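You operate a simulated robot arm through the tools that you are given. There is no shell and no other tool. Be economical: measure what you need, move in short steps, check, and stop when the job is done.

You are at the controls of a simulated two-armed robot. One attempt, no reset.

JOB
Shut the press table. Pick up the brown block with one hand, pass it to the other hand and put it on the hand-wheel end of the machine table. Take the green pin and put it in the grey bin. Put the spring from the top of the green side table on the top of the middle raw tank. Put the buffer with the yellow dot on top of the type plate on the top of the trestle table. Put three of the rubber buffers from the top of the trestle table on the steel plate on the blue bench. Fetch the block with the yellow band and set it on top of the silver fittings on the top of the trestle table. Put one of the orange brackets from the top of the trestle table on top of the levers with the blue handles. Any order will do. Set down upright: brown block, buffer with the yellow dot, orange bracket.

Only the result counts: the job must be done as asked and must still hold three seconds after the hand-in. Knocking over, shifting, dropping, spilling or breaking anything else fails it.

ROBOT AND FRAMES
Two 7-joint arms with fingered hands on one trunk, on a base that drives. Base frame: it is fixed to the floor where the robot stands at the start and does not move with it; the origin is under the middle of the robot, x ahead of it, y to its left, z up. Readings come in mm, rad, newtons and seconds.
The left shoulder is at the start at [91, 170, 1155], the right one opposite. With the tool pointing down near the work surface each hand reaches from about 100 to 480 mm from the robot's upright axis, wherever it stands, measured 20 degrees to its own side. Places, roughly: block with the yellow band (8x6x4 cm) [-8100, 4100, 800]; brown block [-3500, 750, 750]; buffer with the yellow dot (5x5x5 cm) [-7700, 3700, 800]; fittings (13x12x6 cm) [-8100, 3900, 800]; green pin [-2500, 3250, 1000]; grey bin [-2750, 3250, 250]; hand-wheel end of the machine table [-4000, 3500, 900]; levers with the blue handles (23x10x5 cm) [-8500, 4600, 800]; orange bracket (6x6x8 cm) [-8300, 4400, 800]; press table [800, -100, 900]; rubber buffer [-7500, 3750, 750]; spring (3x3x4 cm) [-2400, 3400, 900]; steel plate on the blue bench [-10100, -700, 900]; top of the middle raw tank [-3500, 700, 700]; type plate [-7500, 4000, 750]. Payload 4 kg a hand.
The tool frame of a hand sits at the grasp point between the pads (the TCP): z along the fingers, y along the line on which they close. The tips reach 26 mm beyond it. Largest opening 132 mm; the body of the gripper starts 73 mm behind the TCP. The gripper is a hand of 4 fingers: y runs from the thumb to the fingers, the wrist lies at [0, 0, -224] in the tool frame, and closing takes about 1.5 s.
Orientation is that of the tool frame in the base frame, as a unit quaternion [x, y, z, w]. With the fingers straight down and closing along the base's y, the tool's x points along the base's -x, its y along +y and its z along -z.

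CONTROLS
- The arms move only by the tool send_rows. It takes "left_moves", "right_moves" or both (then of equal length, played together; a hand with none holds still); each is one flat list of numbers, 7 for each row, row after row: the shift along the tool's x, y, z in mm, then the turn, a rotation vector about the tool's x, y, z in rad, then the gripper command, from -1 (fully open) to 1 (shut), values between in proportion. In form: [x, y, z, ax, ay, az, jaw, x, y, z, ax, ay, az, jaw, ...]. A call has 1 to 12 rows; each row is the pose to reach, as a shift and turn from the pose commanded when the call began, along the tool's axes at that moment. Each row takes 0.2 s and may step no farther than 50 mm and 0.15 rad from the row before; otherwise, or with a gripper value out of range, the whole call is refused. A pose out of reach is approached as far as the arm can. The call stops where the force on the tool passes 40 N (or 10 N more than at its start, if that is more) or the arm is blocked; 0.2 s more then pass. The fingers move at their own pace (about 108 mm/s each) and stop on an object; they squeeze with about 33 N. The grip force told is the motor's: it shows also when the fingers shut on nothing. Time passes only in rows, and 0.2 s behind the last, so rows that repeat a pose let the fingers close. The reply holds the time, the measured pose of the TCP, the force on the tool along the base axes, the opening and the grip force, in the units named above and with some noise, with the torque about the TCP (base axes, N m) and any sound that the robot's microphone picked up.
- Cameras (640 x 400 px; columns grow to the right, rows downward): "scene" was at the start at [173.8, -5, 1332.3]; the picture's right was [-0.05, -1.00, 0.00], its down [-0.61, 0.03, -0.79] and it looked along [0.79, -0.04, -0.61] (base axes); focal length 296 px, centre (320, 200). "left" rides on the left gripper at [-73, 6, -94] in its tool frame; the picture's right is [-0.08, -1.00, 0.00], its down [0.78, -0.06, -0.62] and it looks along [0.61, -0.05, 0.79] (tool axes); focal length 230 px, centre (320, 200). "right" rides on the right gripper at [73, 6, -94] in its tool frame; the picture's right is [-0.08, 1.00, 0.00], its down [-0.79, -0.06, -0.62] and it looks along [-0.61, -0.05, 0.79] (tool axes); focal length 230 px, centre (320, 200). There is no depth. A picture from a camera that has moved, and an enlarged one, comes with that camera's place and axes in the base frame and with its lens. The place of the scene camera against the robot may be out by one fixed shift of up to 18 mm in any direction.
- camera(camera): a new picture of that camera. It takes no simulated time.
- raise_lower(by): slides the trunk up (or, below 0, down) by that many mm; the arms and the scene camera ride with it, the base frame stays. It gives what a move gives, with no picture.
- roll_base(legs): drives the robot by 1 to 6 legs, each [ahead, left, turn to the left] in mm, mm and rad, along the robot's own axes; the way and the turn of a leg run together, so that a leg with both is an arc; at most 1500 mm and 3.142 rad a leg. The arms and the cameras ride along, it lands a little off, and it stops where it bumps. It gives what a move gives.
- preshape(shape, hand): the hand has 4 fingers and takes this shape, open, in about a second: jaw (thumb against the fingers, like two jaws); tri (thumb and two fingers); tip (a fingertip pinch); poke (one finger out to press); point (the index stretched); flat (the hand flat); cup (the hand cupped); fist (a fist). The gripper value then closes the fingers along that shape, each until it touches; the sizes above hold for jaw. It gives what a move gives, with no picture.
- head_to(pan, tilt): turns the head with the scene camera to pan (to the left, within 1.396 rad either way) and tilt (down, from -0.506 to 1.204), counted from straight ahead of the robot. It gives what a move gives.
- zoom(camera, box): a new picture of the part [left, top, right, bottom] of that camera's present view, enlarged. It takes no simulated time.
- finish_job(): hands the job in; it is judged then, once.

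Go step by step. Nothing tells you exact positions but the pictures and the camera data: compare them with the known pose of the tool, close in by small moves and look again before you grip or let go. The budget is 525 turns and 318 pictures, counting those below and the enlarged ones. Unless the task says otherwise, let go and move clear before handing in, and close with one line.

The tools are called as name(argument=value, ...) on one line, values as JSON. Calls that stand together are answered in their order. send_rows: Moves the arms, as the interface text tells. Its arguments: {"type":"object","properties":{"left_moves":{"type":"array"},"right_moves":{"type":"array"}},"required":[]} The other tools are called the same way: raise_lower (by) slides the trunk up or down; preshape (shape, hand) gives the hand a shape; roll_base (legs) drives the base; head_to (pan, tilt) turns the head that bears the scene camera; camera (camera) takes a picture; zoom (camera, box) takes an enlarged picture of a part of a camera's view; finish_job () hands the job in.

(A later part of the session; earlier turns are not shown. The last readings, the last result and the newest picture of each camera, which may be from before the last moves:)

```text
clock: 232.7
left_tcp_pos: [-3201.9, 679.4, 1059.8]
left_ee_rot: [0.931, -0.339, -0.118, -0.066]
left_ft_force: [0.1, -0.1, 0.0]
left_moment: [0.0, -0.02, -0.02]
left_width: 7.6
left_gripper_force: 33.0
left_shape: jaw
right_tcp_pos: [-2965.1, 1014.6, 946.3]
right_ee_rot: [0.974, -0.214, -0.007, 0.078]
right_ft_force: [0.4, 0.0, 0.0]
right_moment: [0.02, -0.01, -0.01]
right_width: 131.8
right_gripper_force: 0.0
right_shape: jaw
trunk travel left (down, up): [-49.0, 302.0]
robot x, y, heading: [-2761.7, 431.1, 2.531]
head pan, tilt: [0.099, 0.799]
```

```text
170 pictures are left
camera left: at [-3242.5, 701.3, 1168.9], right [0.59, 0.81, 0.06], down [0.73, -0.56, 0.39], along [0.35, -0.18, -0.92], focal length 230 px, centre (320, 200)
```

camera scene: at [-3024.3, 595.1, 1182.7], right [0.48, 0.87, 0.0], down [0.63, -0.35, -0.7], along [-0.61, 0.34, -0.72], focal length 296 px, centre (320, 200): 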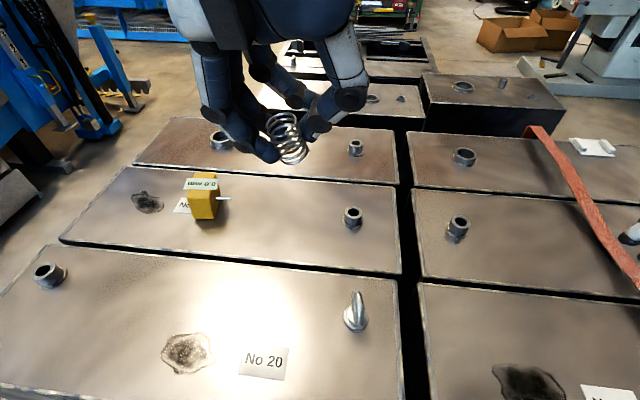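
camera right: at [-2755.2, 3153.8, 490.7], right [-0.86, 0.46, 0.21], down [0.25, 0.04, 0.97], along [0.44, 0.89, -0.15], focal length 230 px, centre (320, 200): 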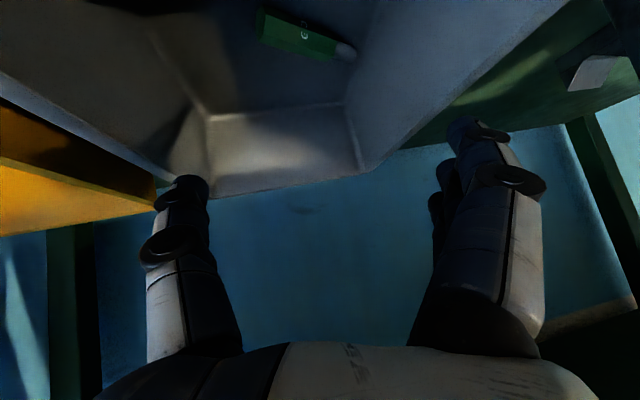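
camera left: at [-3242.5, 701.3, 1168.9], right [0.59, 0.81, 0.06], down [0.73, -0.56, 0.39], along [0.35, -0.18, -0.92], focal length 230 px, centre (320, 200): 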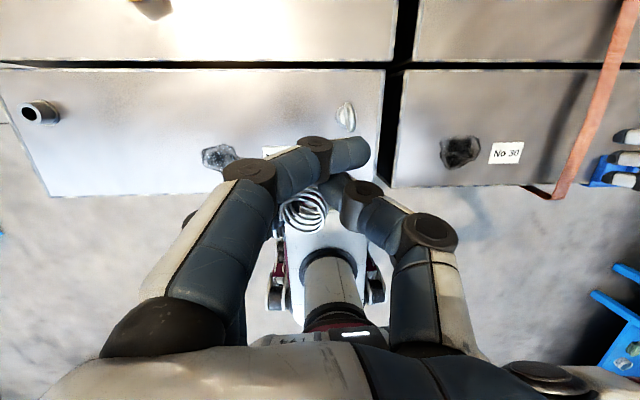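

I'll zoom in on the spring's attitude while moving above the target spot.

send_rows(left_moves=[-45, -12, 0, 0, 0, 0, 1, -90, -24, 0, 0, 0, 0, 1, -135, -36, 0, 0, 0, 0, 1, -180, -48, 10, 0, 0, 0, 1, -215, -55, 30, 0, 0, 0, 1, -235, -60, 60, 0, 0, 0, 1])

camera(camera="left")

zoom(camera="scene", box=[170, 60, 370, 240])

```text
clock: 234.1
left_tcp_pos: [-3347.2, 883.0, 1065.5]
left_ee_rot: [0.931, -0.34, -0.119, -0.066]
left_ft_force: [0.4, -0.4, -0.1]
left_moment: [-0.01, 0.02, 0.01]
left_width: 7.6
left_gripper_force: 32.6
left_shape: jaw
right_tcp_pos: [-2966.0, 1014.5, 946.4]
right_ee_rot: [0.974, -0.214, -0.006, 0.079]
right_ft_force: [-0.5, 0.8, 0.7]
right_moment: [-0.01, 0.0, -0.01]
right_width: 131.6
right_gripper_force: 0.1
right_shape: jaw
trunk travel left (down, up): [-49.0, 302.0]
robot x, y, heading: [-2760.2, 426.5, 2.533]
head pan, tilt: [0.099, 0.799]
```

```text
169 pictures are left
camera left: at [-3387.5, 905.6, 1174.3], right [0.59, 0.81, 0.06], down [0.73, -0.56, 0.39], along [0.35, -0.18, -0.92], focal length 230 px, centre (320, 200)
```

left: 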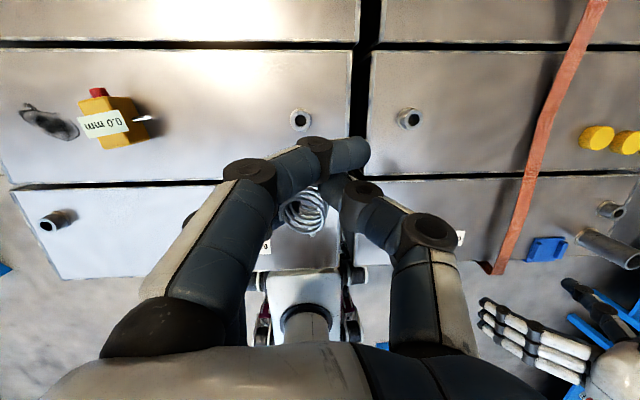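

```text
2.22 times, centred on (270, 150) of scene
camera zoom: at [-3024.8, 595.8, 1182.3], right [0.48, 0.87, 0.0], down [0.63, -0.35, -0.7], along [-0.61, 0.34, -0.72], focal length 657 px, centre (431, 311)
```

zoom: 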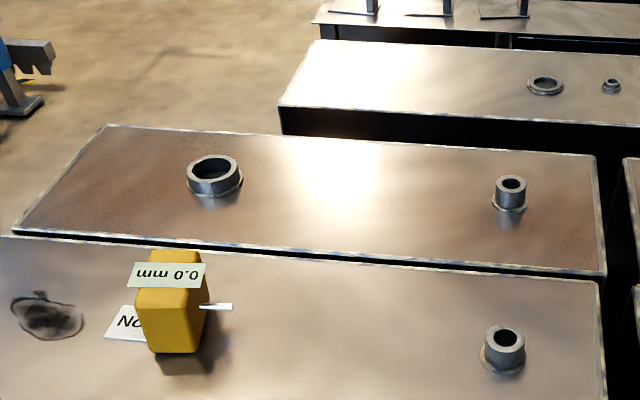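

I went right instead of left; the target needs a left shift. I'll move to above [-3465, 718] at z ≈ 800.

send_rows(left_moves=[12, 30, 34, 0, 0, 0, 1, 24, 61, 69, 0, 0, 0, 1, 36, 91, 104, 0, 0, 0, 1, 48, 122, 139, 0, 0, 0, 1, 60, 152, 173, 0, 0, 0, 1, 73, 183, 208, 0, 0, 0, 1, 85, 213, 243, 0, 0, 0, 1])

camera(camera="left")

zoom(camera="scene", box=[150, 80, 370, 260])

```text
clock: 235.7
left_tcp_pos: [-3468.2, 713.6, 796.3]
left_ee_rot: [0.931, -0.339, -0.117, -0.066]
left_ft_force: [0.1, 0.2, -0.5]
left_moment: [-0.01, -0.03, 0.0]
left_width: 7.3
left_gripper_force: 32.8
left_shape: jaw
right_tcp_pos: [-2966.6, 1014.0, 946.4]
right_ee_rot: [0.974, -0.214, -0.007, 0.078]
right_ft_force: [0.0, -0.8, -0.3]
right_moment: [0.0, -0.02, 0.04]
right_width: 131.7
right_gripper_force: 0.0
right_shape: jaw
trunk travel left (down, up): [-49.0, 302.0]
robot x, y, heading: [-2759.1, 432.0, 2.536]
head pan, tilt: [0.099, 0.799]
```

```text
167 pictures are left
camera left: at [-3508.8, 736.0, 906.2], right [0.59, 0.81, 0.06], down [0.73, -0.56, 0.39], along [0.35, -0.18, -0.92], focal length 230 px, centre (320, 200)
```

left: 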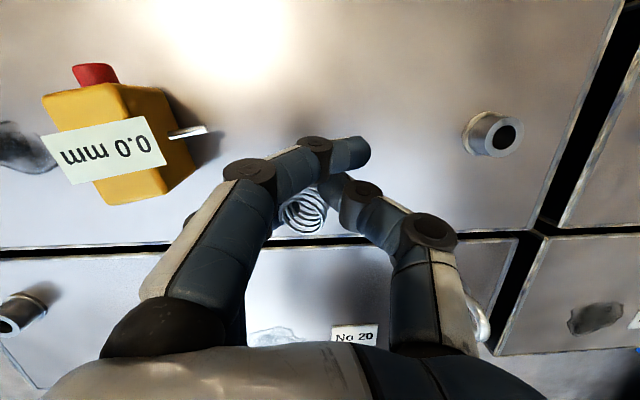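

```text
2.22 times, centred on (260, 170) of scene
camera zoom: at [-3025.3, 595.4, 1182.2], right [0.48, 0.87, 0.0], down [0.63, -0.35, -0.7], along [-0.61, 0.34, -0.72], focal length 657 px, centre (453, 267)
```

zoom: 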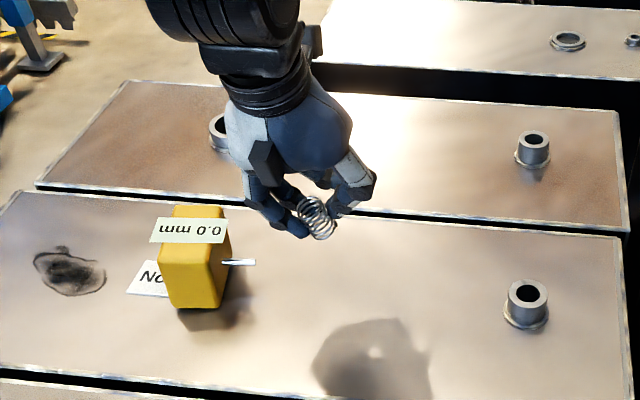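

The spring is tilted roughly 0.3 rad in the grip, which is within its self-righting range. I'll pitch forward 0.15 rad to straighten it and lower it until it touches the tank.

send_rows(left_moves=[8, 1, 28, 0, -0.08, 0, 1, 14, 2, 50, 0, -0.15, 0, 1, 17, 3, 60, 0, -0.15, 0, 1, 18, 3, 66, 0, -0.15, 0, 1, 20, 3, 72, 0, -0.15, 0, 1, 21, 3, 77, 0, -0.15, 0, 1])

camera(camera="left")

zoom(camera="scene", box=[200, 100, 320, 220])

```text
clock: 237.1
left_tcp_pos: [-3464.5, 716.1, 721.4]
left_ee_rot: [0.92, -0.333, -0.188, -0.091]
left_ft_force: [0.7, 0.2, -0.3]
left_moment: [0.0, -0.04, 0.01]
left_width: 7.1
left_gripper_force: 32.7
left_shape: jaw
right_tcp_pos: [-2965.7, 1013.6, 947.6]
right_ee_rot: [0.974, -0.213, -0.006, 0.078]
right_ft_force: [-0.6, 0.1, 0.4]
right_moment: [0.03, 0.02, 0.05]
right_width: 131.9
right_gripper_force: 0.0
right_shape: jaw
trunk travel left (down, up): [-49.0, 302.0]
robot x, y, heading: [-2761.8, 429.0, 2.534]
head pan, tilt: [0.099, 0.799]
```

```text
165 pictures are left
camera left: at [-3493.2, 727.1, 835.8], right [0.59, 0.8, 0.07], down [0.77, -0.59, 0.25], along [0.24, -0.09, -0.97], focal length 230 px, centre (320, 200)
```

left: 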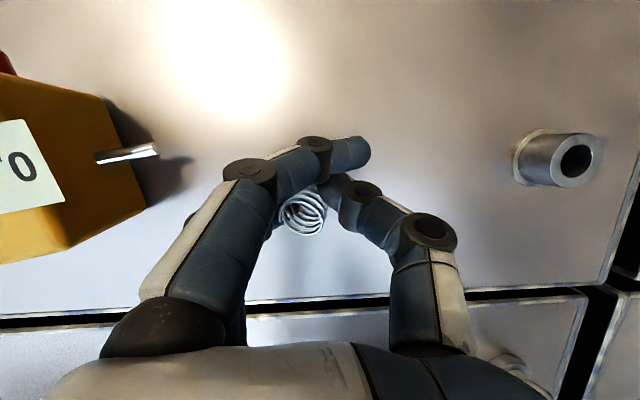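

```text
3.33 times, centred on (260, 160) of scene
camera zoom: at [-3024.3, 595.1, 1182.7], right [0.48, 0.87, 0.0], down [0.63, -0.35, -0.7], along [-0.61, 0.34, -0.72], focal length 986 px, centre (520, 333)
```

zoom: 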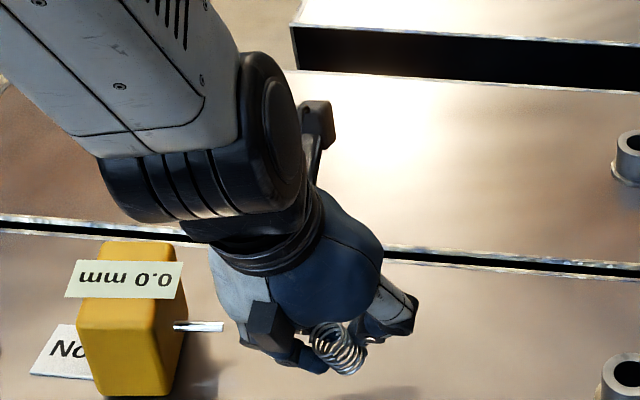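

There's no contact yet and the spring still leans about 0.3 rad. I'll lower in small steps until contact.

send_rows(left_moves=[2, 0, 4, 0, -0.05, 0, 1, 3, 0, 8, 0, -0.1, 0, 1, 5, 0, 11, 0, -0.1, 0, 1, 7, 1, 15, 0, -0.1, 0, 1, 9, 1, 19, 0, -0.1, 0, 1, 10, 1, 23, 0, -0.1, 0, 1])

camera(camera="left")

zoom(camera="scene", box=[200, 120, 320, 240])

```text
clock: 238.5
left_tcp_pos: [-3467.5, 717.5, 697.7]
left_ee_rot: [0.909, -0.329, -0.233, -0.108]
left_ft_force: [-1.1, 1.4, -1.3]
left_moment: [0.01, 0.01, 0.01]
left_width: 6.9
left_gripper_force: 32.4
left_shape: jaw
right_tcp_pos: [-2966.5, 1013.3, 946.7]
right_ee_rot: [0.974, -0.214, -0.007, 0.079]
right_ft_force: [-0.7, 0.8, 0.8]
right_moment: [0.0, -0.02, 0.02]
right_width: 132.1
right_gripper_force: 0.1
right_shape: jaw
trunk travel left (down, up): [-49.0, 302.0]
robot x, y, heading: [-2757.3, 430.3, 2.538]
head pan, tilt: [0.099, 0.799]
```

```text
163 pictures are left
camera left: at [-3485.1, 720.3, 814.0], right [0.59, 0.8, 0.08], down [0.79, -0.6, 0.15], along [0.17, -0.02, -0.99], focal length 230 px, centre (320, 200)
```

left: 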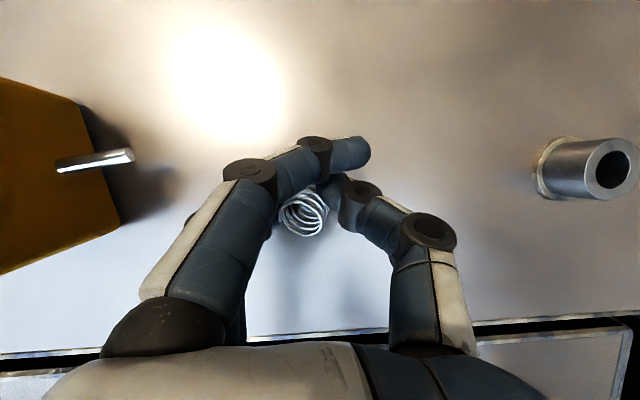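

```text
3.33 times, centred on (260, 180) of scene
camera zoom: at [-3024.3, 595.1, 1182.7], right [0.48, 0.87, 0.0], down [0.63, -0.35, -0.7], along [-0.61, 0.34, -0.72], focal length 986 px, centre (520, 267)
```

zoom: 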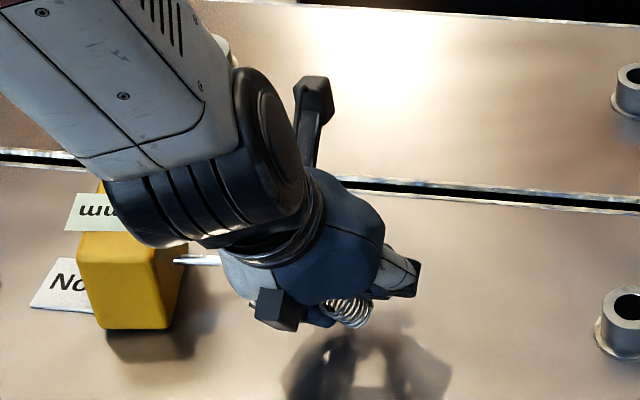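

There's still no contact at z = 698, so I'll continue down in small steps.

send_rows(left_moves=[2, 0, 4, 0, 0, 0, 1, 4, 0, 8, 0, 0, 0, 1, 6, 0, 11, 0, 0, 0, 1, 8, 1, 15, 0, 0, 0, 1, 10, 1, 18, 0, 0, 0, 1, 12, 1, 22, 0, 0, 0, 1, 14, 1, 26, 0, 0, 0, 1])

camera(camera="left")

zoom(camera="scene", box=[200, 120, 320, 240])

```text
clock: 239.6
left_tcp_pos: [-3471.4, 722.1, 688.1]
left_ee_rot: [0.906, -0.327, -0.244, -0.11]
left_ft_force: [3.5, -1.1, 29.2]
left_moment: [-0.47, -0.18, 0.07]
left_width: 10.0
left_gripper_force: 32.8
left_shape: jaw
right_tcp_pos: [-2963.7, 1013.1, 949.1]
right_ee_rot: [0.974, -0.214, -0.008, 0.077]
right_ft_force: [-0.3, 0.1, -0.3]
right_moment: [0.04, -0.01, 0.0]
right_width: 131.7
right_gripper_force: 0.0
right_shape: jaw
trunk travel left (down, up): [-49.0, 302.0]
robot x, y, heading: [-2756.6, 427.3, 2.535]
head pan, tilt: [0.099, 0.799]
stopped in row 5 (left hand): the force on the tool passed its limit (the readings are from after the stop); the commanded pose is now the measured one
```

```text
161 pictures are left
camera left: at [-3486.9, 723.2, 805.5], right [0.59, 0.8, 0.08], down [0.79, -0.6, 0.13], along [0.15, -0.01, -0.99], focal length 230 px, centre (320, 200)
```

left: 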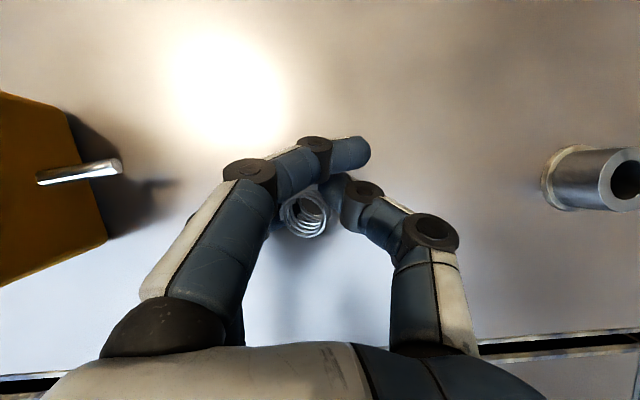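

```text
3.33 times, centred on (260, 180) of scene
camera zoom: at [-3021.5, 594.0, 1183.7], right [0.48, 0.87, 0.0], down [0.63, -0.35, -0.7], along [-0.61, 0.34, -0.72], focal length 986 px, centre (520, 267)
```

zoom: 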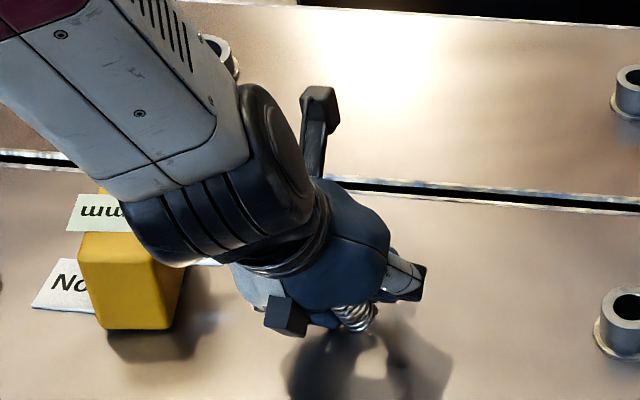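

Contact: the tank top is at about z = 650. I'll ease up 2 mm and open the fingers gently.

send_rows(left_moves=[-1, 0, -2, 0, 0, 0, 1, -1, 0, -2, 0, 0, 0, 0.8, -1, 0, -2, 0, 0, 0, 0.6, -1, 0, -2, 0, 0, 0, 0.4, -1, 0, -2, 0, 0, 0, 0.2, -1, 0, -2, 0, 0, 0, 0])

camera(camera="left")

zoom(camera="scene", box=[200, 120, 320, 240])

```text
clock: 241.0
left_tcp_pos: [-3466.9, 719.2, 684.9]
left_ee_rot: [0.907, -0.328, -0.239, -0.109]
left_ft_force: [4.1, 4.2, 16.6]
left_moment: [-0.21, -0.11, 0.05]
left_width: 61.1
left_gripper_force: 0.2
left_shape: jaw
right_tcp_pos: [-2964.1, 1013.7, 948.2]
right_ee_rot: [0.974, -0.215, -0.008, 0.078]
right_ft_force: [-0.1, 0.7, 0.8]
right_moment: [-0.01, 0.0, 0.0]
right_width: 132.1
right_gripper_force: 0.0
right_shape: jaw
trunk travel left (down, up): [-49.0, 302.0]
robot x, y, heading: [-2758.0, 427.3, 2.541]
head pan, tilt: [0.099, 0.799]
```

```text
159 pictures are left
camera left: at [-3484.5, 722.4, 801.8], right [0.59, 0.8, 0.08], down [0.79, -0.6, 0.14], along [0.16, -0.02, -0.99], focal length 230 px, centre (320, 200)
```

left: 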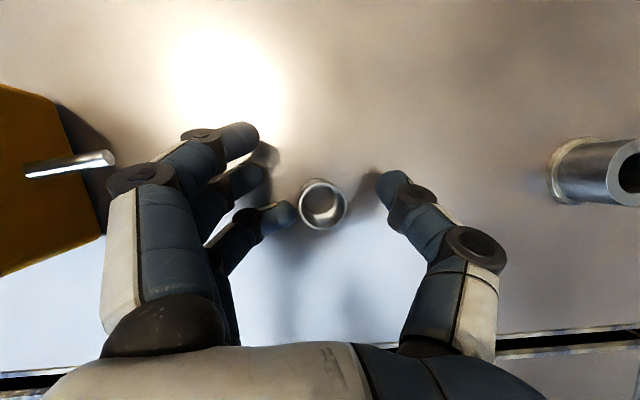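

```text
3.33 times, centred on (260, 180) of scene
camera zoom: at [-3022.5, 595.1, 1183.1], right [0.48, 0.87, 0.0], down [0.63, -0.35, -0.7], along [-0.61, 0.34, -0.72], focal length 986 px, centre (520, 267)
```

zoom: 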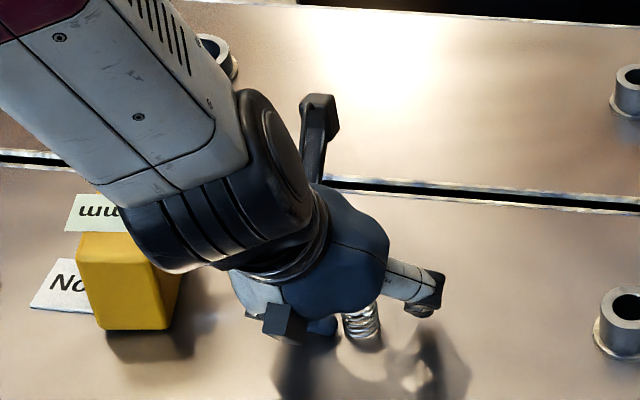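

The spring stands upright on the tank. I'll open wider while lifting straight up.

send_rows(left_moves=[-2, 0, -4, 0, 0, 0, -0.2, -4, 0, -9, 0, 0, 0, -0.5, -9, 0, -19, 0, 0, 0, -0.6, -18, 0, -40, 0, 0, 0, -0.6, -32, 0, -70, 0, 0, 0, -0.6, -50, 0, -110, 0, 0, 0, -0.8, -70, 0, -150, 0, 0, 0, -1])

zoom(camera="scene", box=[180, 100, 380, 260])

```text
clock: 242.6
left_tcp_pos: [-3463.8, 707.7, 825.1]
left_ee_rot: [0.908, -0.328, -0.238, -0.108]
left_ft_force: [0.8, -0.7, 0.3]
left_moment: [0.0, 0.0, 0.0]
left_width: 132.0
left_gripper_force: 0.1
left_shape: jaw
left hand out of reach, approached as far as the arm can: row 7
right_tcp_pos: [-2966.3, 1014.1, 947.7]
right_ee_rot: [0.974, -0.214, -0.007, 0.078]
right_ft_force: [-0.1, 0.1, -1.0]
right_moment: [0.0, 0.02, -0.01]
right_width: 131.9
right_gripper_force: 0.1
right_shape: jaw
trunk travel left (down, up): [-49.0, 302.0]
robot x, y, heading: [-2761.1, 426.7, 2.538]
head pan, tilt: [0.099, 0.799]
```

```text
2.50 times, centred on (280, 180) of scene
camera zoom: at [-3024.9, 595.4, 1182.4], right [0.48, 0.87, 0.0], down [0.63, -0.35, -0.7], along [-0.61, 0.34, -0.72], focal length 739 px, centre (420, 250)
```

zoom: 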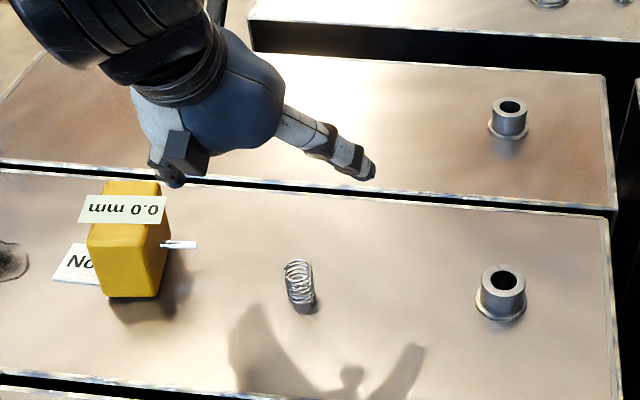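

The spring is placed. I'll tuck the left hand back, straighten the trunk, back away, and plan the trip to the trestle table.

send_rows(left_moves=[25, 0, -35, 0, 0.06, 0, -1, 50, 0, -70, 0, 0.12, 0, -1, 75, 0, -105, 0, 0.18, 0, -1, 100, 0, -140, 0, 0.24, 0, -1, 125, 0, -175, 0, 0.3, 0, -1, 150, 0, -210, 0, 0.36, 0, -1, 175, 0, -245, 0, 0.42, 0, -1, 200, 0, -280, 0, 0.5, 0, -1])

raise_lower(by=120)

roll_base(legs=[[-400, 0, 0]])

head_to(pan=0.5, tilt=0.2)

camera(camera="scene")

```text
clock: 244.4
left_tcp_pos: [-3225.2, 496.3, 966.8]
left_ee_rot: [0.938, -0.345, -0.007, -0.024]
left_ft_force: [0.8, -0.7, 0.0]
left_moment: [0.02, 0.02, 0.0]
left_width: 132.0
left_gripper_force: 0.0
left_shape: jaw
left hand out of reach, approached as far as the arm can: row 1, 2, 3
right_tcp_pos: [-2965.7, 1014.8, 946.9]
right_ee_rot: [0.974, -0.214, -0.008, 0.078]
right_ft_force: [0.0, -0.5, 0.6]
right_moment: [0.03, -0.01, -0.01]
right_width: 132.0
right_gripper_force: 0.0
right_shape: jaw
trunk travel left (down, up): [-49.0, 302.0]
robot x, y, heading: [-2757.7, 429.6, 2.536]
head pan, tilt: [0.099, 0.799]
```

```text
clock: 245.9
left_tcp_pos: [-3226.9, 500.8, 1085.9]
left_ee_rot: [0.938, -0.345, -0.006, -0.024]
left_ft_force: [0.0, 0.0, 0.0]
left_moment: [-0.01, 0.01, 0.01]
left_width: 131.9
left_gripper_force: 0.0
left_shape: jaw
right_tcp_pos: [-2965.6, 1015.8, 1065.7]
right_ee_rot: [0.974, -0.214, -0.006, 0.077]
right_ft_force: [-0.7, 0.5, -1.4]
right_moment: [-0.07, 0.0, -0.01]
right_width: 131.9
right_gripper_force: 0.0
right_shape: jaw
trunk travel left (down, up): [-169.0, 182.0]
robot x, y, heading: [-2764.4, 430.4, 2.536]
head pan, tilt: [0.099, 0.799]
```

```text
clock: 248.4
left_tcp_pos: [-2902.3, 272.7, 1086.1]
left_ee_rot: [0.94, -0.341, -0.009, -0.025]
left_ft_force: [1.2, -0.2, -0.8]
left_moment: [0.03, 0.0, 0.0]
left_width: 132.2
left_gripper_force: 0.0
left_shape: jaw
right_tcp_pos: [-2645.4, 789.0, 1067.1]
right_ee_rot: [0.974, -0.21, -0.008, 0.078]
right_ft_force: [1.1, 0.3, -0.3]
right_moment: [-0.02, 0.02, -0.02]
right_width: 131.8
right_gripper_force: 0.0
right_shape: jaw
trunk travel left (down, up): [-169.0, 182.0]
robot x, y, heading: [-2435.7, 207.1, 2.544]
head pan, tilt: [0.099, 0.799]
```

```text
clock: 249.4
left_tcp_pos: [-2902.8, 273.8, 1086.1]
left_ee_rot: [0.939, -0.342, -0.006, -0.025]
left_ft_force: [-0.4, 0.2, -0.5]
left_moment: [0.02, -0.02, 0.02]
left_width: 131.9
left_gripper_force: 0.0
left_shape: jaw
right_tcp_pos: [-2646.5, 790.4, 1067.9]
right_ee_rot: [0.975, -0.21, -0.006, 0.078]
right_ft_force: [-0.5, 0.3, 0.9]
right_moment: [0.01, -0.01, 0.01]
right_width: 131.9
right_gripper_force: 0.1
right_shape: jaw
trunk travel left (down, up): [-169.0, 182.0]
robot x, y, heading: [-2433.6, 207.9, 2.541]
head pan, tilt: [0.499, 0.201]
```

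```text
156 pictures are left
camera scene: at [-2620.8, 271.6, 1373.8], right [0.1, 1.0, 0.0], down [0.2, -0.02, -0.98], along [-0.97, 0.1, -0.2], focal length 296 px, centre (320, 200)
```

scene: 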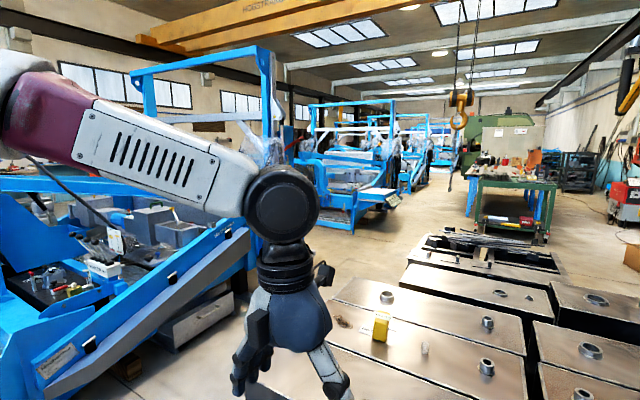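

Route: back to the right-hand corridor, then down the room past the machine toward the trestle table at the far end.

roll_base(legs=[[0, -1370, -0.01], [1250, 0, 0], [1250, 0, 0]])

head_to(pan=0.2, tilt=0.3)

camera(camera="scene")

```text
clock: 268.0
left_tcp_pos: [-4119.1, 2938.9, 1085.6]
left_ee_rot: [0.925, -0.379, -0.006, -0.025]
left_ft_force: [-0.1, 0.0, -0.2]
left_moment: [0.02, -0.02, -0.03]
left_width: 131.9
left_gripper_force: 0.1
left_shape: jaw
right_tcp_pos: [-3822.0, 3433.5, 1067.3]
right_ee_rot: [0.965, -0.249, -0.009, 0.078]
right_ft_force: [0.7, 0.1, 0.2]
right_moment: [0.0, 0.0, -0.02]
right_width: 131.8
right_gripper_force: 0.0
right_shape: jaw
trunk travel left (down, up): [-169.0, 182.0]
robot x, y, heading: [-3660.0, 2836.9, 2.467]
head pan, tilt: [0.499, 0.201]
```

```text
clock: 268.8
left_tcp_pos: [-4117.1, 2938.2, 1085.9]
left_ee_rot: [0.925, -0.379, -0.006, -0.025]
left_ft_force: [-1.0, 0.4, -0.7]
left_moment: [-0.02, 0.04, 0.04]
left_width: 131.9
left_gripper_force: 0.0
left_shape: jaw
right_tcp_pos: [-3822.2, 3433.7, 1067.5]
right_ee_rot: [0.965, -0.25, -0.01, 0.077]
right_ft_force: [0.2, 0.4, -0.2]
right_moment: [0.02, 0.03, 0.05]
right_width: 131.9
right_gripper_force: 0.1
right_shape: jaw
trunk travel left (down, up): [-169.0, 182.0]
robot x, y, heading: [-3658.4, 2836.2, 2.456]
head pan, tilt: [0.201, 0.3]
```

```text
155 pictures are left
camera scene: at [-3828.9, 2939.7, 1364.6], right [0.46, 0.89, 0.0], down [0.26, -0.14, -0.96], along [-0.85, 0.44, -0.3], focal length 296 px, centre (320, 200)
```

scene: 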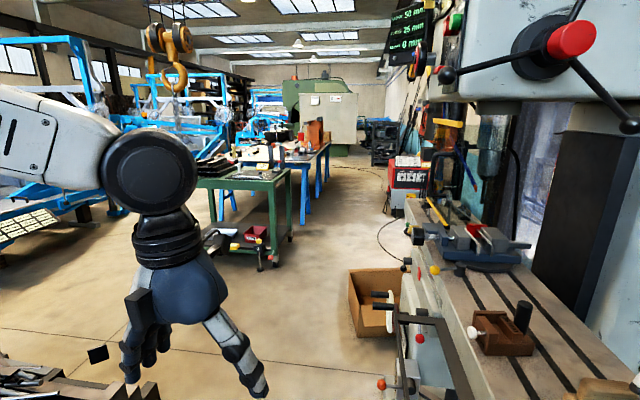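

I've drifted close to the machine, so I'll move left away from it before continuing forward.

roll_base(legs=[[0, 380, 0], [0, 0, 0.08]])

roll_base(legs=[[1100, 0, 0], [1000, 0, 0]])

head_to(pan=0.4, tilt=0.4)

camera(camera="scene")

```text
clock: 270.7
left_tcp_pos: [-4280.5, 2742.6, 1086.9]
left_ee_rot: [0.927, -0.375, -0.007, -0.025]
left_ft_force: [0.3, 0.6, 0.8]
left_moment: [-0.06, -0.03, 0.01]
left_width: 132.0
left_gripper_force: 0.0
left_shape: jaw
right_tcp_pos: [-3988.5, 3239.4, 1067.3]
right_ee_rot: [0.966, -0.245, -0.01, 0.077]
right_ft_force: [0.7, 0.4, -0.6]
right_moment: [0.0, 0.0, 0.01]
right_width: 132.2
right_gripper_force: 0.0
right_shape: jaw
trunk travel left (down, up): [-169.0, 182.0]
robot x, y, heading: [-3819.7, 2639.2, 2.468]
head pan, tilt: [0.201, 0.3]
stopped in leg 1: the robot was blocked; the commanded pose is now the measured one
```

```text
clock: 273.6
left_tcp_pos: [-4609.1, 3016.1, 1091.0]
left_ee_rot: [0.923, -0.385, -0.009, -0.028]
left_ft_force: [-0.1, -0.3, -0.7]
left_moment: [0.0, -0.01, 0.01]
left_width: 132.1
left_gripper_force: 0.1
left_shape: jaw
right_tcp_pos: [-4304.2, 3497.7, 1067.9]
right_ee_rot: [0.966, -0.246, -0.007, 0.078]
right_ft_force: [-0.9, -0.3, 0.3]
right_moment: [0.01, -0.02, 0.02]
right_width: 132.2
right_gripper_force: 0.0
right_shape: jaw
trunk travel left (down, up): [-169.0, 182.0]
robot x, y, heading: [-4156.9, 2911.3, 2.446]
head pan, tilt: [0.201, 0.3]
stopped in leg 1: the robot was blocked; the commanded pose is now the measured one
```

```text
clock: 274.3
left_tcp_pos: [-4608.9, 3013.1, 1091.3]
left_ee_rot: [0.923, -0.383, -0.01, -0.027]
left_ft_force: [0.3, -0.1, 0.2]
left_moment: [-0.01, 0.01, 0.02]
left_width: 131.8
left_gripper_force: 0.1
left_shape: jaw
right_tcp_pos: [-4305.8, 3498.4, 1068.6]
right_ee_rot: [0.966, -0.246, -0.006, 0.078]
right_ft_force: [0.6, -1.0, -0.5]
right_moment: [-0.04, 0.0, 0.01]
right_width: 132.0
right_gripper_force: 0.2
right_shape: jaw
trunk travel left (down, up): [-169.0, 182.0]
robot x, y, heading: [-4157.0, 2913.9, 2.456]
head pan, tilt: [0.4, 0.4]
```

```text
154 pictures are left
camera scene: at [-4324.0, 2992.4, 1357.4], right [0.28, 0.96, 0.01], down [0.37, -0.1, -0.92], along [-0.89, 0.27, -0.38], focal length 296 px, centre (320, 200)
```

scene: 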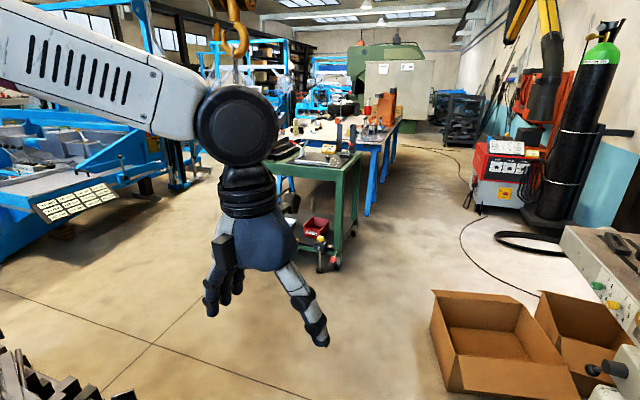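

Something blocks forward motion; my right arm sticks out 360 mm to the right, near the machine. I'll look that way.

head_to(pan=-0.7, tilt=0.6)

camera(camera="scene")

camera(camera="right")

camera(camera="left")

```text
clock: 275.6
left_tcp_pos: [-4610.6, 3013.3, 1091.0]
left_ee_rot: [0.924, -0.382, -0.01, -0.028]
left_ft_force: [-0.3, -0.3, -0.9]
left_moment: [-0.02, -0.01, 0.04]
left_width: 131.8
left_gripper_force: 0.1
left_shape: jaw
right_tcp_pos: [-4304.5, 3498.6, 1069.7]
right_ee_rot: [0.966, -0.245, -0.006, 0.078]
right_ft_force: [-0.9, 0.1, -0.1]
right_moment: [0.01, 0.01, -0.07]
right_width: 132.1
right_gripper_force: 0.0
right_shape: jaw
trunk travel left (down, up): [-169.0, 182.0]
robot x, y, heading: [-4156.7, 2913.8, 2.448]
head pan, tilt: [-0.7, 0.6]
```

```text
153 pictures are left
camera scene: at [-4251.9, 3052.7, 1339.0], right [0.98, 0.18, -0.01], down [0.1, -0.55, -0.83], along [-0.16, 0.82, -0.56], focal length 296 px, centre (320, 200)
```

scene: 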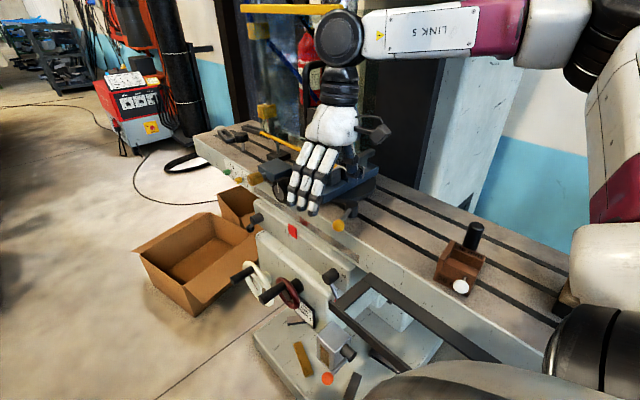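

```text
152 pictures are left
camera right: at [-4240.0, 3472.7, 1163.0], right [-0.54, -0.83, 0.15], down [-0.63, 0.52, 0.58], along [-0.56, 0.22, -0.8], focal length 230 px, centre (320, 200)
```

right: 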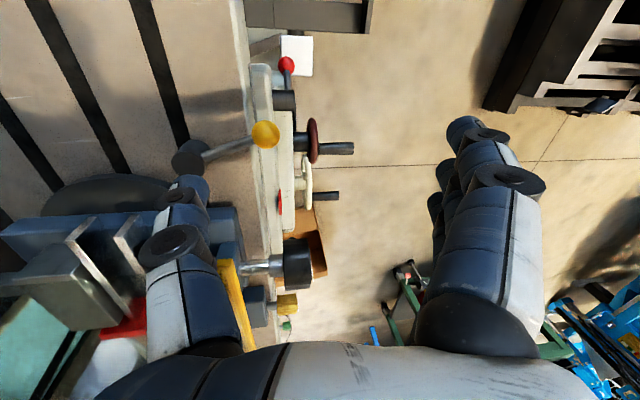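

```text
151 pictures are left
camera left: at [-4664.7, 3055.1, 1186.1], right [0.65, 0.76, 0.05], down [0.6, -0.55, 0.59], along [0.47, -0.35, -0.81], focal length 230 px, centre (320, 200)
```

left: 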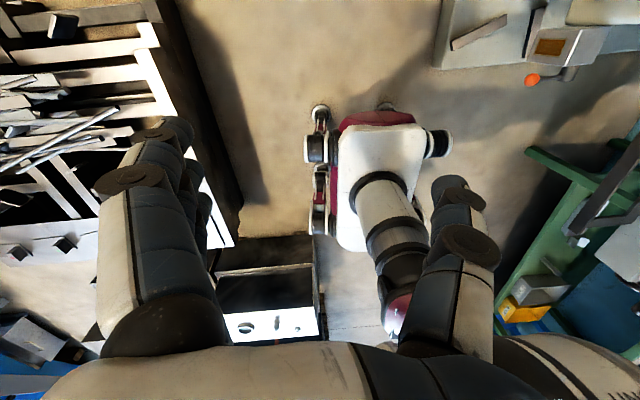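

The right hand hangs over the vise beside the machine's levers. I'll bring it up and left, close to the body, before driving on.

send_rows(right_moves=[10, 30, -20, 0, 0, 0, -1, 20, 70, -30, 0, 0, 0, -0.5, 20, 115, -30, 0, 0, 0, 0, 20, 160, -30, 0, 0, 0, 0, 20, 205, -30, 0, 0, 0, 0, 20, 240, -30, 0, 0, 0, 0])

roll_base(legs=[[0, 0, 0.08], [400, 150, 0]])

camera(camera="scene")

```text
clock: 277.0
left_tcp_pos: [-4626.8, 3006.1, 1088.8]
left_ee_rot: [0.925, -0.378, -0.006, -0.034]
left_ft_force: [-1.7, -3.2, 0.5]
left_moment: [0.26, -0.24, -0.02]
left_width: 132.0
left_gripper_force: 0.1
left_shape: jaw
right_tcp_pos: [-4421.1, 3272.6, 1141.4]
right_ee_rot: [0.968, -0.242, -0.007, 0.07]
right_ft_force: [-2.8, -3.1, 0.5]
right_moment: [0.3, -0.22, 0.04]
right_width: 66.4
right_gripper_force: 0.1
right_shape: jaw
trunk travel left (down, up): [-169.0, 182.0]
robot x, y, heading: [-4159.7, 2915.3, 2.458]
head pan, tilt: [-0.7, 0.6]
```

```text
clock: 278.6
left_tcp_pos: [-4676.2, 2992.5, 1089.8]
left_ee_rot: [0.936, -0.35, -0.012, -0.028]
left_ft_force: [1.4, 1.0, -0.9]
left_moment: [0.01, 0.02, -0.02]
left_width: 132.1
left_gripper_force: 0.0
left_shape: jaw
right_tcp_pos: [-4485.2, 3273.1, 1140.8]
right_ee_rot: [0.974, -0.211, -0.011, 0.076]
right_ft_force: [0.9, 0.2, 0.4]
right_moment: [0.01, 0.0, 0.02]
right_width: 66.3
right_gripper_force: 0.1
right_shape: jaw
trunk travel left (down, up): [-169.0, 182.0]
robot x, y, heading: [-4213.6, 2927.4, 2.525]
head pan, tilt: [-0.7, 0.6]
stopped in leg 2: the robot was blocked; the commanded pose is now the measured one
```

```text
150 pictures are left
camera scene: at [-4321.5, 3058.1, 1339.0], right [0.97, 0.25, 0.0], down [0.14, -0.54, -0.83], along [-0.21, 0.8, -0.56], focal length 296 px, centre (320, 200)
```

scene: 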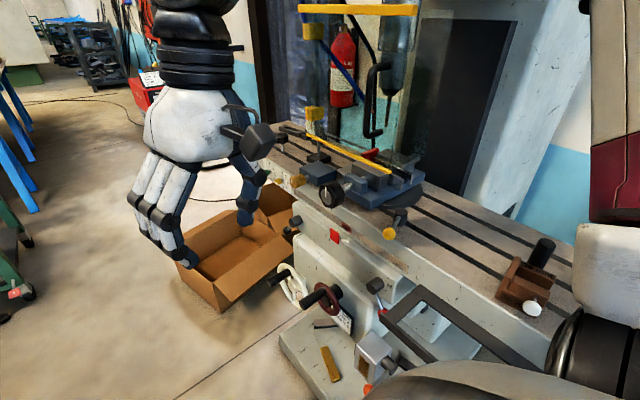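

My right elbow is near the machine table, so I'll move straight left away from it.

roll_base(legs=[[0, 150, 0]])

camera(camera="scene")

```text
clock: 280.0
left_tcp_pos: [-4771.5, 2876.9, 1084.4]
left_ee_rot: [0.937, -0.349, -0.006, -0.025]
left_ft_force: [-0.2, -0.3, 0.6]
left_moment: [0.01, 0.0, 0.0]
left_width: 131.8
left_gripper_force: 0.0
left_shape: jaw
right_tcp_pos: [-4582.9, 3159.6, 1134.0]
right_ee_rot: [0.974, -0.212, -0.003, 0.08]
right_ft_force: [-0.3, -0.4, -0.3]
right_moment: [0.03, -0.06, 0.0]
right_width: 66.5
right_gripper_force: 0.0
right_shape: jaw
trunk travel left (down, up): [-169.0, 182.0]
robot x, y, heading: [-4308.3, 2805.5, 2.522]
head pan, tilt: [-0.7, 0.6]
```

```text
149 pictures are left
camera scene: at [-4419.6, 2944.9, 1337.1], right [0.97, 0.25, 0.0], down [0.14, -0.55, -0.83], along [-0.21, 0.8, -0.56], focal length 296 px, centre (320, 200)
```

scene: 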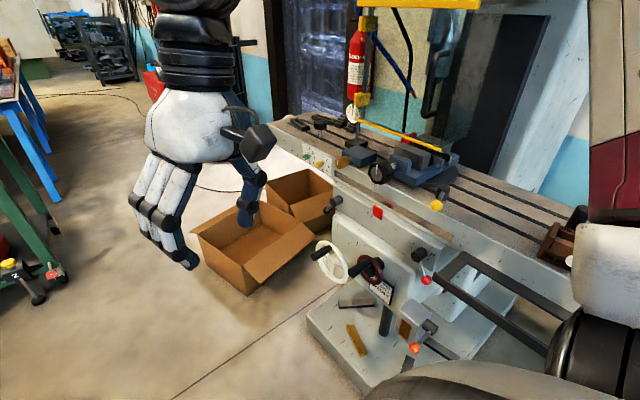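

Free again, and the machine and block are undisturbed. I'll drive on down the aisle toward the trestle table.

roll_base(legs=[[1300, -60, 0], [1300, 0, 0]])

head_to(pan=0.8, tilt=0.5)

camera(camera="scene")

```text
clock: 292.6
left_tcp_pos: [-6827.0, 4408.5, 1084.7]
left_ee_rot: [0.939, -0.343, -0.007, -0.026]
left_ft_force: [0.6, 0.0, -0.2]
left_moment: [0.01, 0.02, 0.0]
left_width: 131.7
left_gripper_force: 0.1
left_shape: jaw
right_tcp_pos: [-6641.7, 4693.2, 1135.1]
right_ee_rot: [0.976, -0.204, -0.002, 0.08]
right_ft_force: [0.2, 0.2, -0.2]
right_moment: [-0.06, -0.01, 0.01]
right_width: 66.4
right_gripper_force: 0.1
right_shape: jaw
trunk travel left (down, up): [-169.0, 182.0]
robot x, y, heading: [-6358.4, 4337.6, 2.544]
head pan, tilt: [-0.7, 0.6]
```

```text
clock: 294.1
left_tcp_pos: [-6826.5, 4408.5, 1085.8]
left_ee_rot: [0.939, -0.343, -0.006, -0.025]
left_ft_force: [0.6, 0.5, -0.4]
left_moment: [0.0, 0.01, 0.01]
left_width: 131.9
left_gripper_force: 0.0
left_shape: jaw
right_tcp_pos: [-6641.0, 4693.6, 1134.8]
right_ee_rot: [0.976, -0.204, -0.002, 0.08]
right_ft_force: [0.3, -0.7, -0.1]
right_moment: [0.02, -0.02, -0.03]
right_width: 66.4
right_gripper_force: 0.0
right_shape: jaw
trunk travel left (down, up): [-169.0, 182.0]
robot x, y, heading: [-6359.5, 4341.9, 2.537]
head pan, tilt: [0.799, 0.499]
```

```text
148 pictures are left
camera scene: at [-6540.6, 4378.5, 1346.2], right [-0.2, 0.98, 0.0], down [0.47, 0.09, -0.88], along [-0.86, -0.17, -0.48], focal length 296 px, centre (320, 200)
```

scene: 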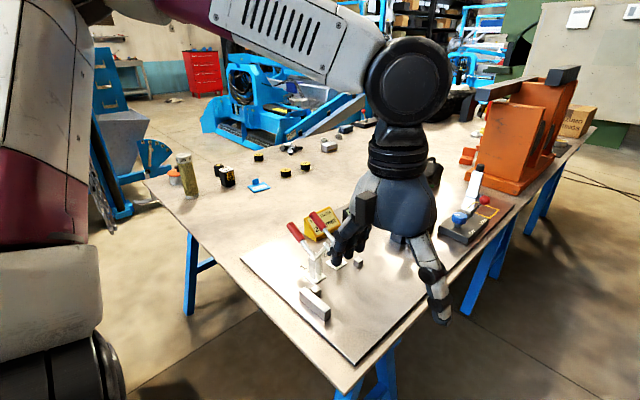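

The trestle table's near short edge is at a ≈ 8140 in my room frame, spanning b -360 to -1630, with the parts toward its far-left side. I'll look left for the green cart before moving.

head_to(pan=1.39, tilt=0.6)

camera(camera="scene")

camera(camera="left")

```text
clock: 295.1
left_tcp_pos: [-6825.9, 4407.1, 1085.7]
left_ee_rot: [0.939, -0.342, -0.007, -0.025]
left_ft_force: [0.3, -0.6, -0.3]
left_moment: [0.03, -0.01, 0.02]
left_width: 131.9
left_gripper_force: 0.1
left_shape: jaw
right_tcp_pos: [-6641.9, 4694.5, 1133.9]
right_ee_rot: [0.975, -0.205, -0.002, 0.081]
right_ft_force: [0.4, -0.3, -0.2]
right_moment: [0.03, 0.02, -0.01]
right_width: 66.3
right_gripper_force: 0.0
right_shape: jaw
trunk travel left (down, up): [-169.0, 182.0]
robot x, y, heading: [-6360.9, 4339.4, 2.545]
head pan, tilt: [1.389, 0.6]
```

```text
147 pictures are left
camera scene: at [-6513.9, 4333.7, 1337.1], right [-0.71, 0.71, 0.0], down [0.4, 0.4, -0.83], along [-0.58, -0.58, -0.56], focal length 296 px, centre (320, 200)
```

scene: 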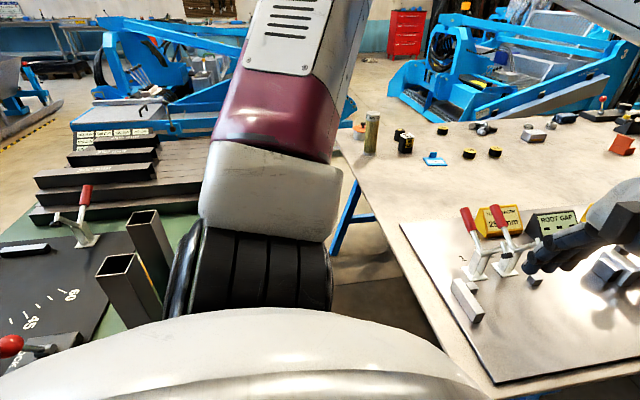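

```text
146 pictures are left
camera left: at [-6885.4, 4446.4, 1181.0], right [0.58, 0.81, 0.05], down [0.64, -0.49, 0.6], along [0.51, -0.32, -0.8], focal length 230 px, centre (320, 200)
```

left: 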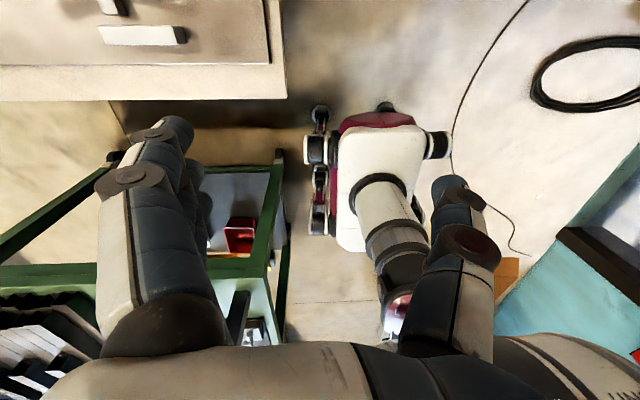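

The green cart sits right beside me and leaves no gap to the trestle table, so I must go around its near side. I'll back up and look left.

roll_base(legs=[[-1050, 0, 0]])

head_to(pan=1.1, tilt=0.4)

camera(camera="scene")

```text
clock: 300.5
left_tcp_pos: [-5963.4, 3816.9, 1086.3]
left_ee_rot: [0.944, -0.329, -0.008, -0.026]
left_ft_force: [-0.2, -0.2, 0.9]
left_moment: [-0.03, 0.01, 0.03]
left_width: 132.2
left_gripper_force: 0.1
left_shape: jaw
right_tcp_pos: [-5786.2, 4107.0, 1135.3]
right_ee_rot: [0.978, -0.192, -0.002, 0.081]
right_ft_force: [-0.3, 0.4, -0.2]
right_moment: [0.0, 0.02, -0.01]
right_width: 66.3
right_gripper_force: 0.1
right_shape: jaw
trunk travel left (down, up): [-169.0, 182.0]
robot x, y, heading: [-5494.5, 3763.8, 2.563]
head pan, tilt: [1.389, 0.6]
```

```text
clock: 301.3
left_tcp_pos: [-5962.3, 3817.7, 1087.1]
left_ee_rot: [0.944, -0.33, -0.007, -0.025]
left_ft_force: [-0.2, 0.5, -0.1]
left_moment: [-0.02, 0.0, -0.01]
left_width: 132.0
left_gripper_force: 0.1
left_shape: jaw
right_tcp_pos: [-5785.9, 4107.0, 1134.4]
right_ee_rot: [0.978, -0.192, 0.0, 0.081]
right_ft_force: [0.9, 0.7, -1.1]
right_moment: [0.02, 0.01, 0.02]
right_width: 66.1
right_gripper_force: 0.1
right_shape: jaw
trunk travel left (down, up): [-169.0, 182.0]
robot x, y, heading: [-5491.7, 3759.5, 2.564]
head pan, tilt: [1.1, 0.4]
```

```text
145 pictures are left
camera scene: at [-5667.5, 3769.4, 1355.3], right [-0.5, 0.87, 0.0], down [0.34, 0.19, -0.92], along [-0.8, -0.46, -0.39], focal length 296 px, centre (320, 200)
```

scene: 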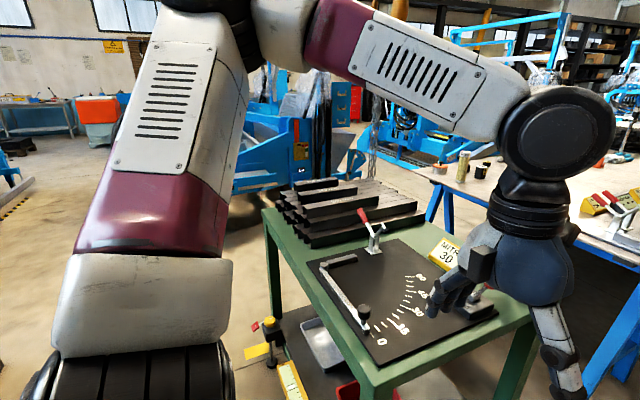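

The cart's near edge is at a ≈ 7030, b -460 to -1220. I'll back up a bit more and strafe left past it.

roll_base(legs=[[-150, 0, -0.03], [0, 1000, 0]])

head_to(pan=0.7, tilt=0.35)

camera(camera="scene")

head_to(pan=1.35, tilt=0.4)

camera(camera="scene")

```text
clock: 302.8
left_tcp_pos: [-5832.9, 3748.1, 1086.9]
left_ee_rot: [0.938, -0.346, -0.007, -0.026]
left_ft_force: [1.0, -0.6, 0.2]
left_moment: [-0.02, 0.03, 0.0]
left_width: 132.0
left_gripper_force: 0.0
left_shape: jaw
right_tcp_pos: [-5647.2, 4030.8, 1135.0]
right_ee_rot: [0.975, -0.208, -0.003, 0.081]
right_ft_force: [-0.3, -0.3, 0.0]
right_moment: [0.0, 0.0, -0.03]
right_width: 66.5
right_gripper_force: 0.0
right_shape: jaw
trunk travel left (down, up): [-169.0, 182.0]
robot x, y, heading: [-5364.2, 3677.2, 2.535]
head pan, tilt: [1.1, 0.4]
stopped in leg 1: the robot was blocked; the commanded pose is now the measured one
```

```text
clock: 303.7
left_tcp_pos: [-5832.5, 3746.5, 1086.1]
left_ee_rot: [0.938, -0.346, -0.006, -0.025]
left_ft_force: [-0.3, -1.0, 0.0]
left_moment: [-0.01, -0.01, 0.0]
left_width: 132.1
left_gripper_force: 0.0
left_shape: jaw
right_tcp_pos: [-5647.2, 4030.5, 1134.5]
right_ee_rot: [0.975, -0.207, -0.002, 0.081]
right_ft_force: [-1.3, 0.0, 1.0]
right_moment: [0.02, 0.0, 0.03]
right_width: 66.4
right_gripper_force: 0.1
right_shape: jaw
trunk travel left (down, up): [-169.0, 182.0]
robot x, y, heading: [-5366.9, 3678.3, 2.533]
head pan, tilt: [0.7, 0.351]
```

```text
144 pictures are left
camera scene: at [-5551.0, 3724.1, 1359.9], right [-0.09, 1.0, 0.0], down [0.34, 0.03, -0.94], along [-0.94, -0.09, -0.34], focal length 296 px, centre (320, 200)
```

scene: 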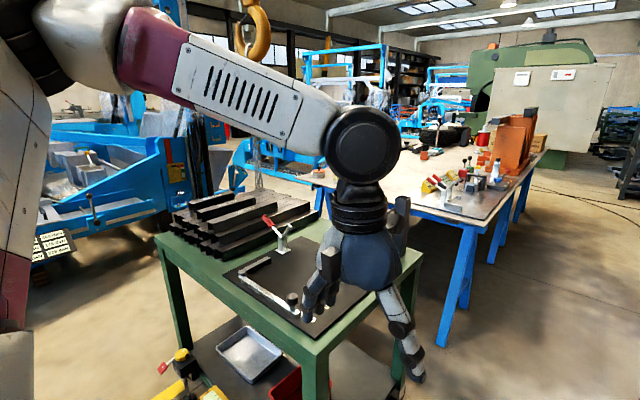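

```text
clock: 304.7
left_tcp_pos: [-5833.5, 3747.6, 1086.6]
left_ee_rot: [0.938, -0.345, -0.006, -0.026]
left_ft_force: [0.4, 0.8, 0.8]
left_moment: [-0.01, 0.01, -0.01]
left_width: 132.0
left_gripper_force: 0.0
left_shape: jaw
right_tcp_pos: [-5646.6, 4031.8, 1133.9]
right_ee_rot: [0.975, -0.207, -0.003, 0.081]
right_ft_force: [0.6, 0.2, 0.2]
right_moment: [-0.01, -0.01, 0.01]
right_width: 66.2
right_gripper_force: 0.1
right_shape: jaw
trunk travel left (down, up): [-169.0, 182.0]
robot x, y, heading: [-5364.4, 3676.3, 2.533]
head pan, tilt: [1.349, 0.4]
```

```text
143 pictures are left
camera scene: at [-5526.7, 3670.3, 1355.3], right [-0.67, 0.74, 0.0], down [0.29, 0.26, -0.92], along [-0.68, -0.62, -0.39], focal length 296 px, centre (320, 200)
```

scene: 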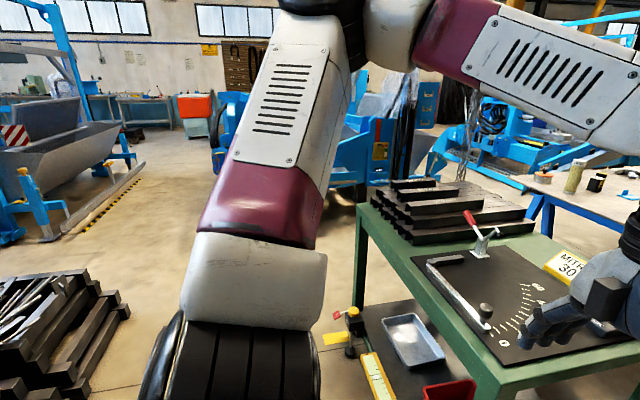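

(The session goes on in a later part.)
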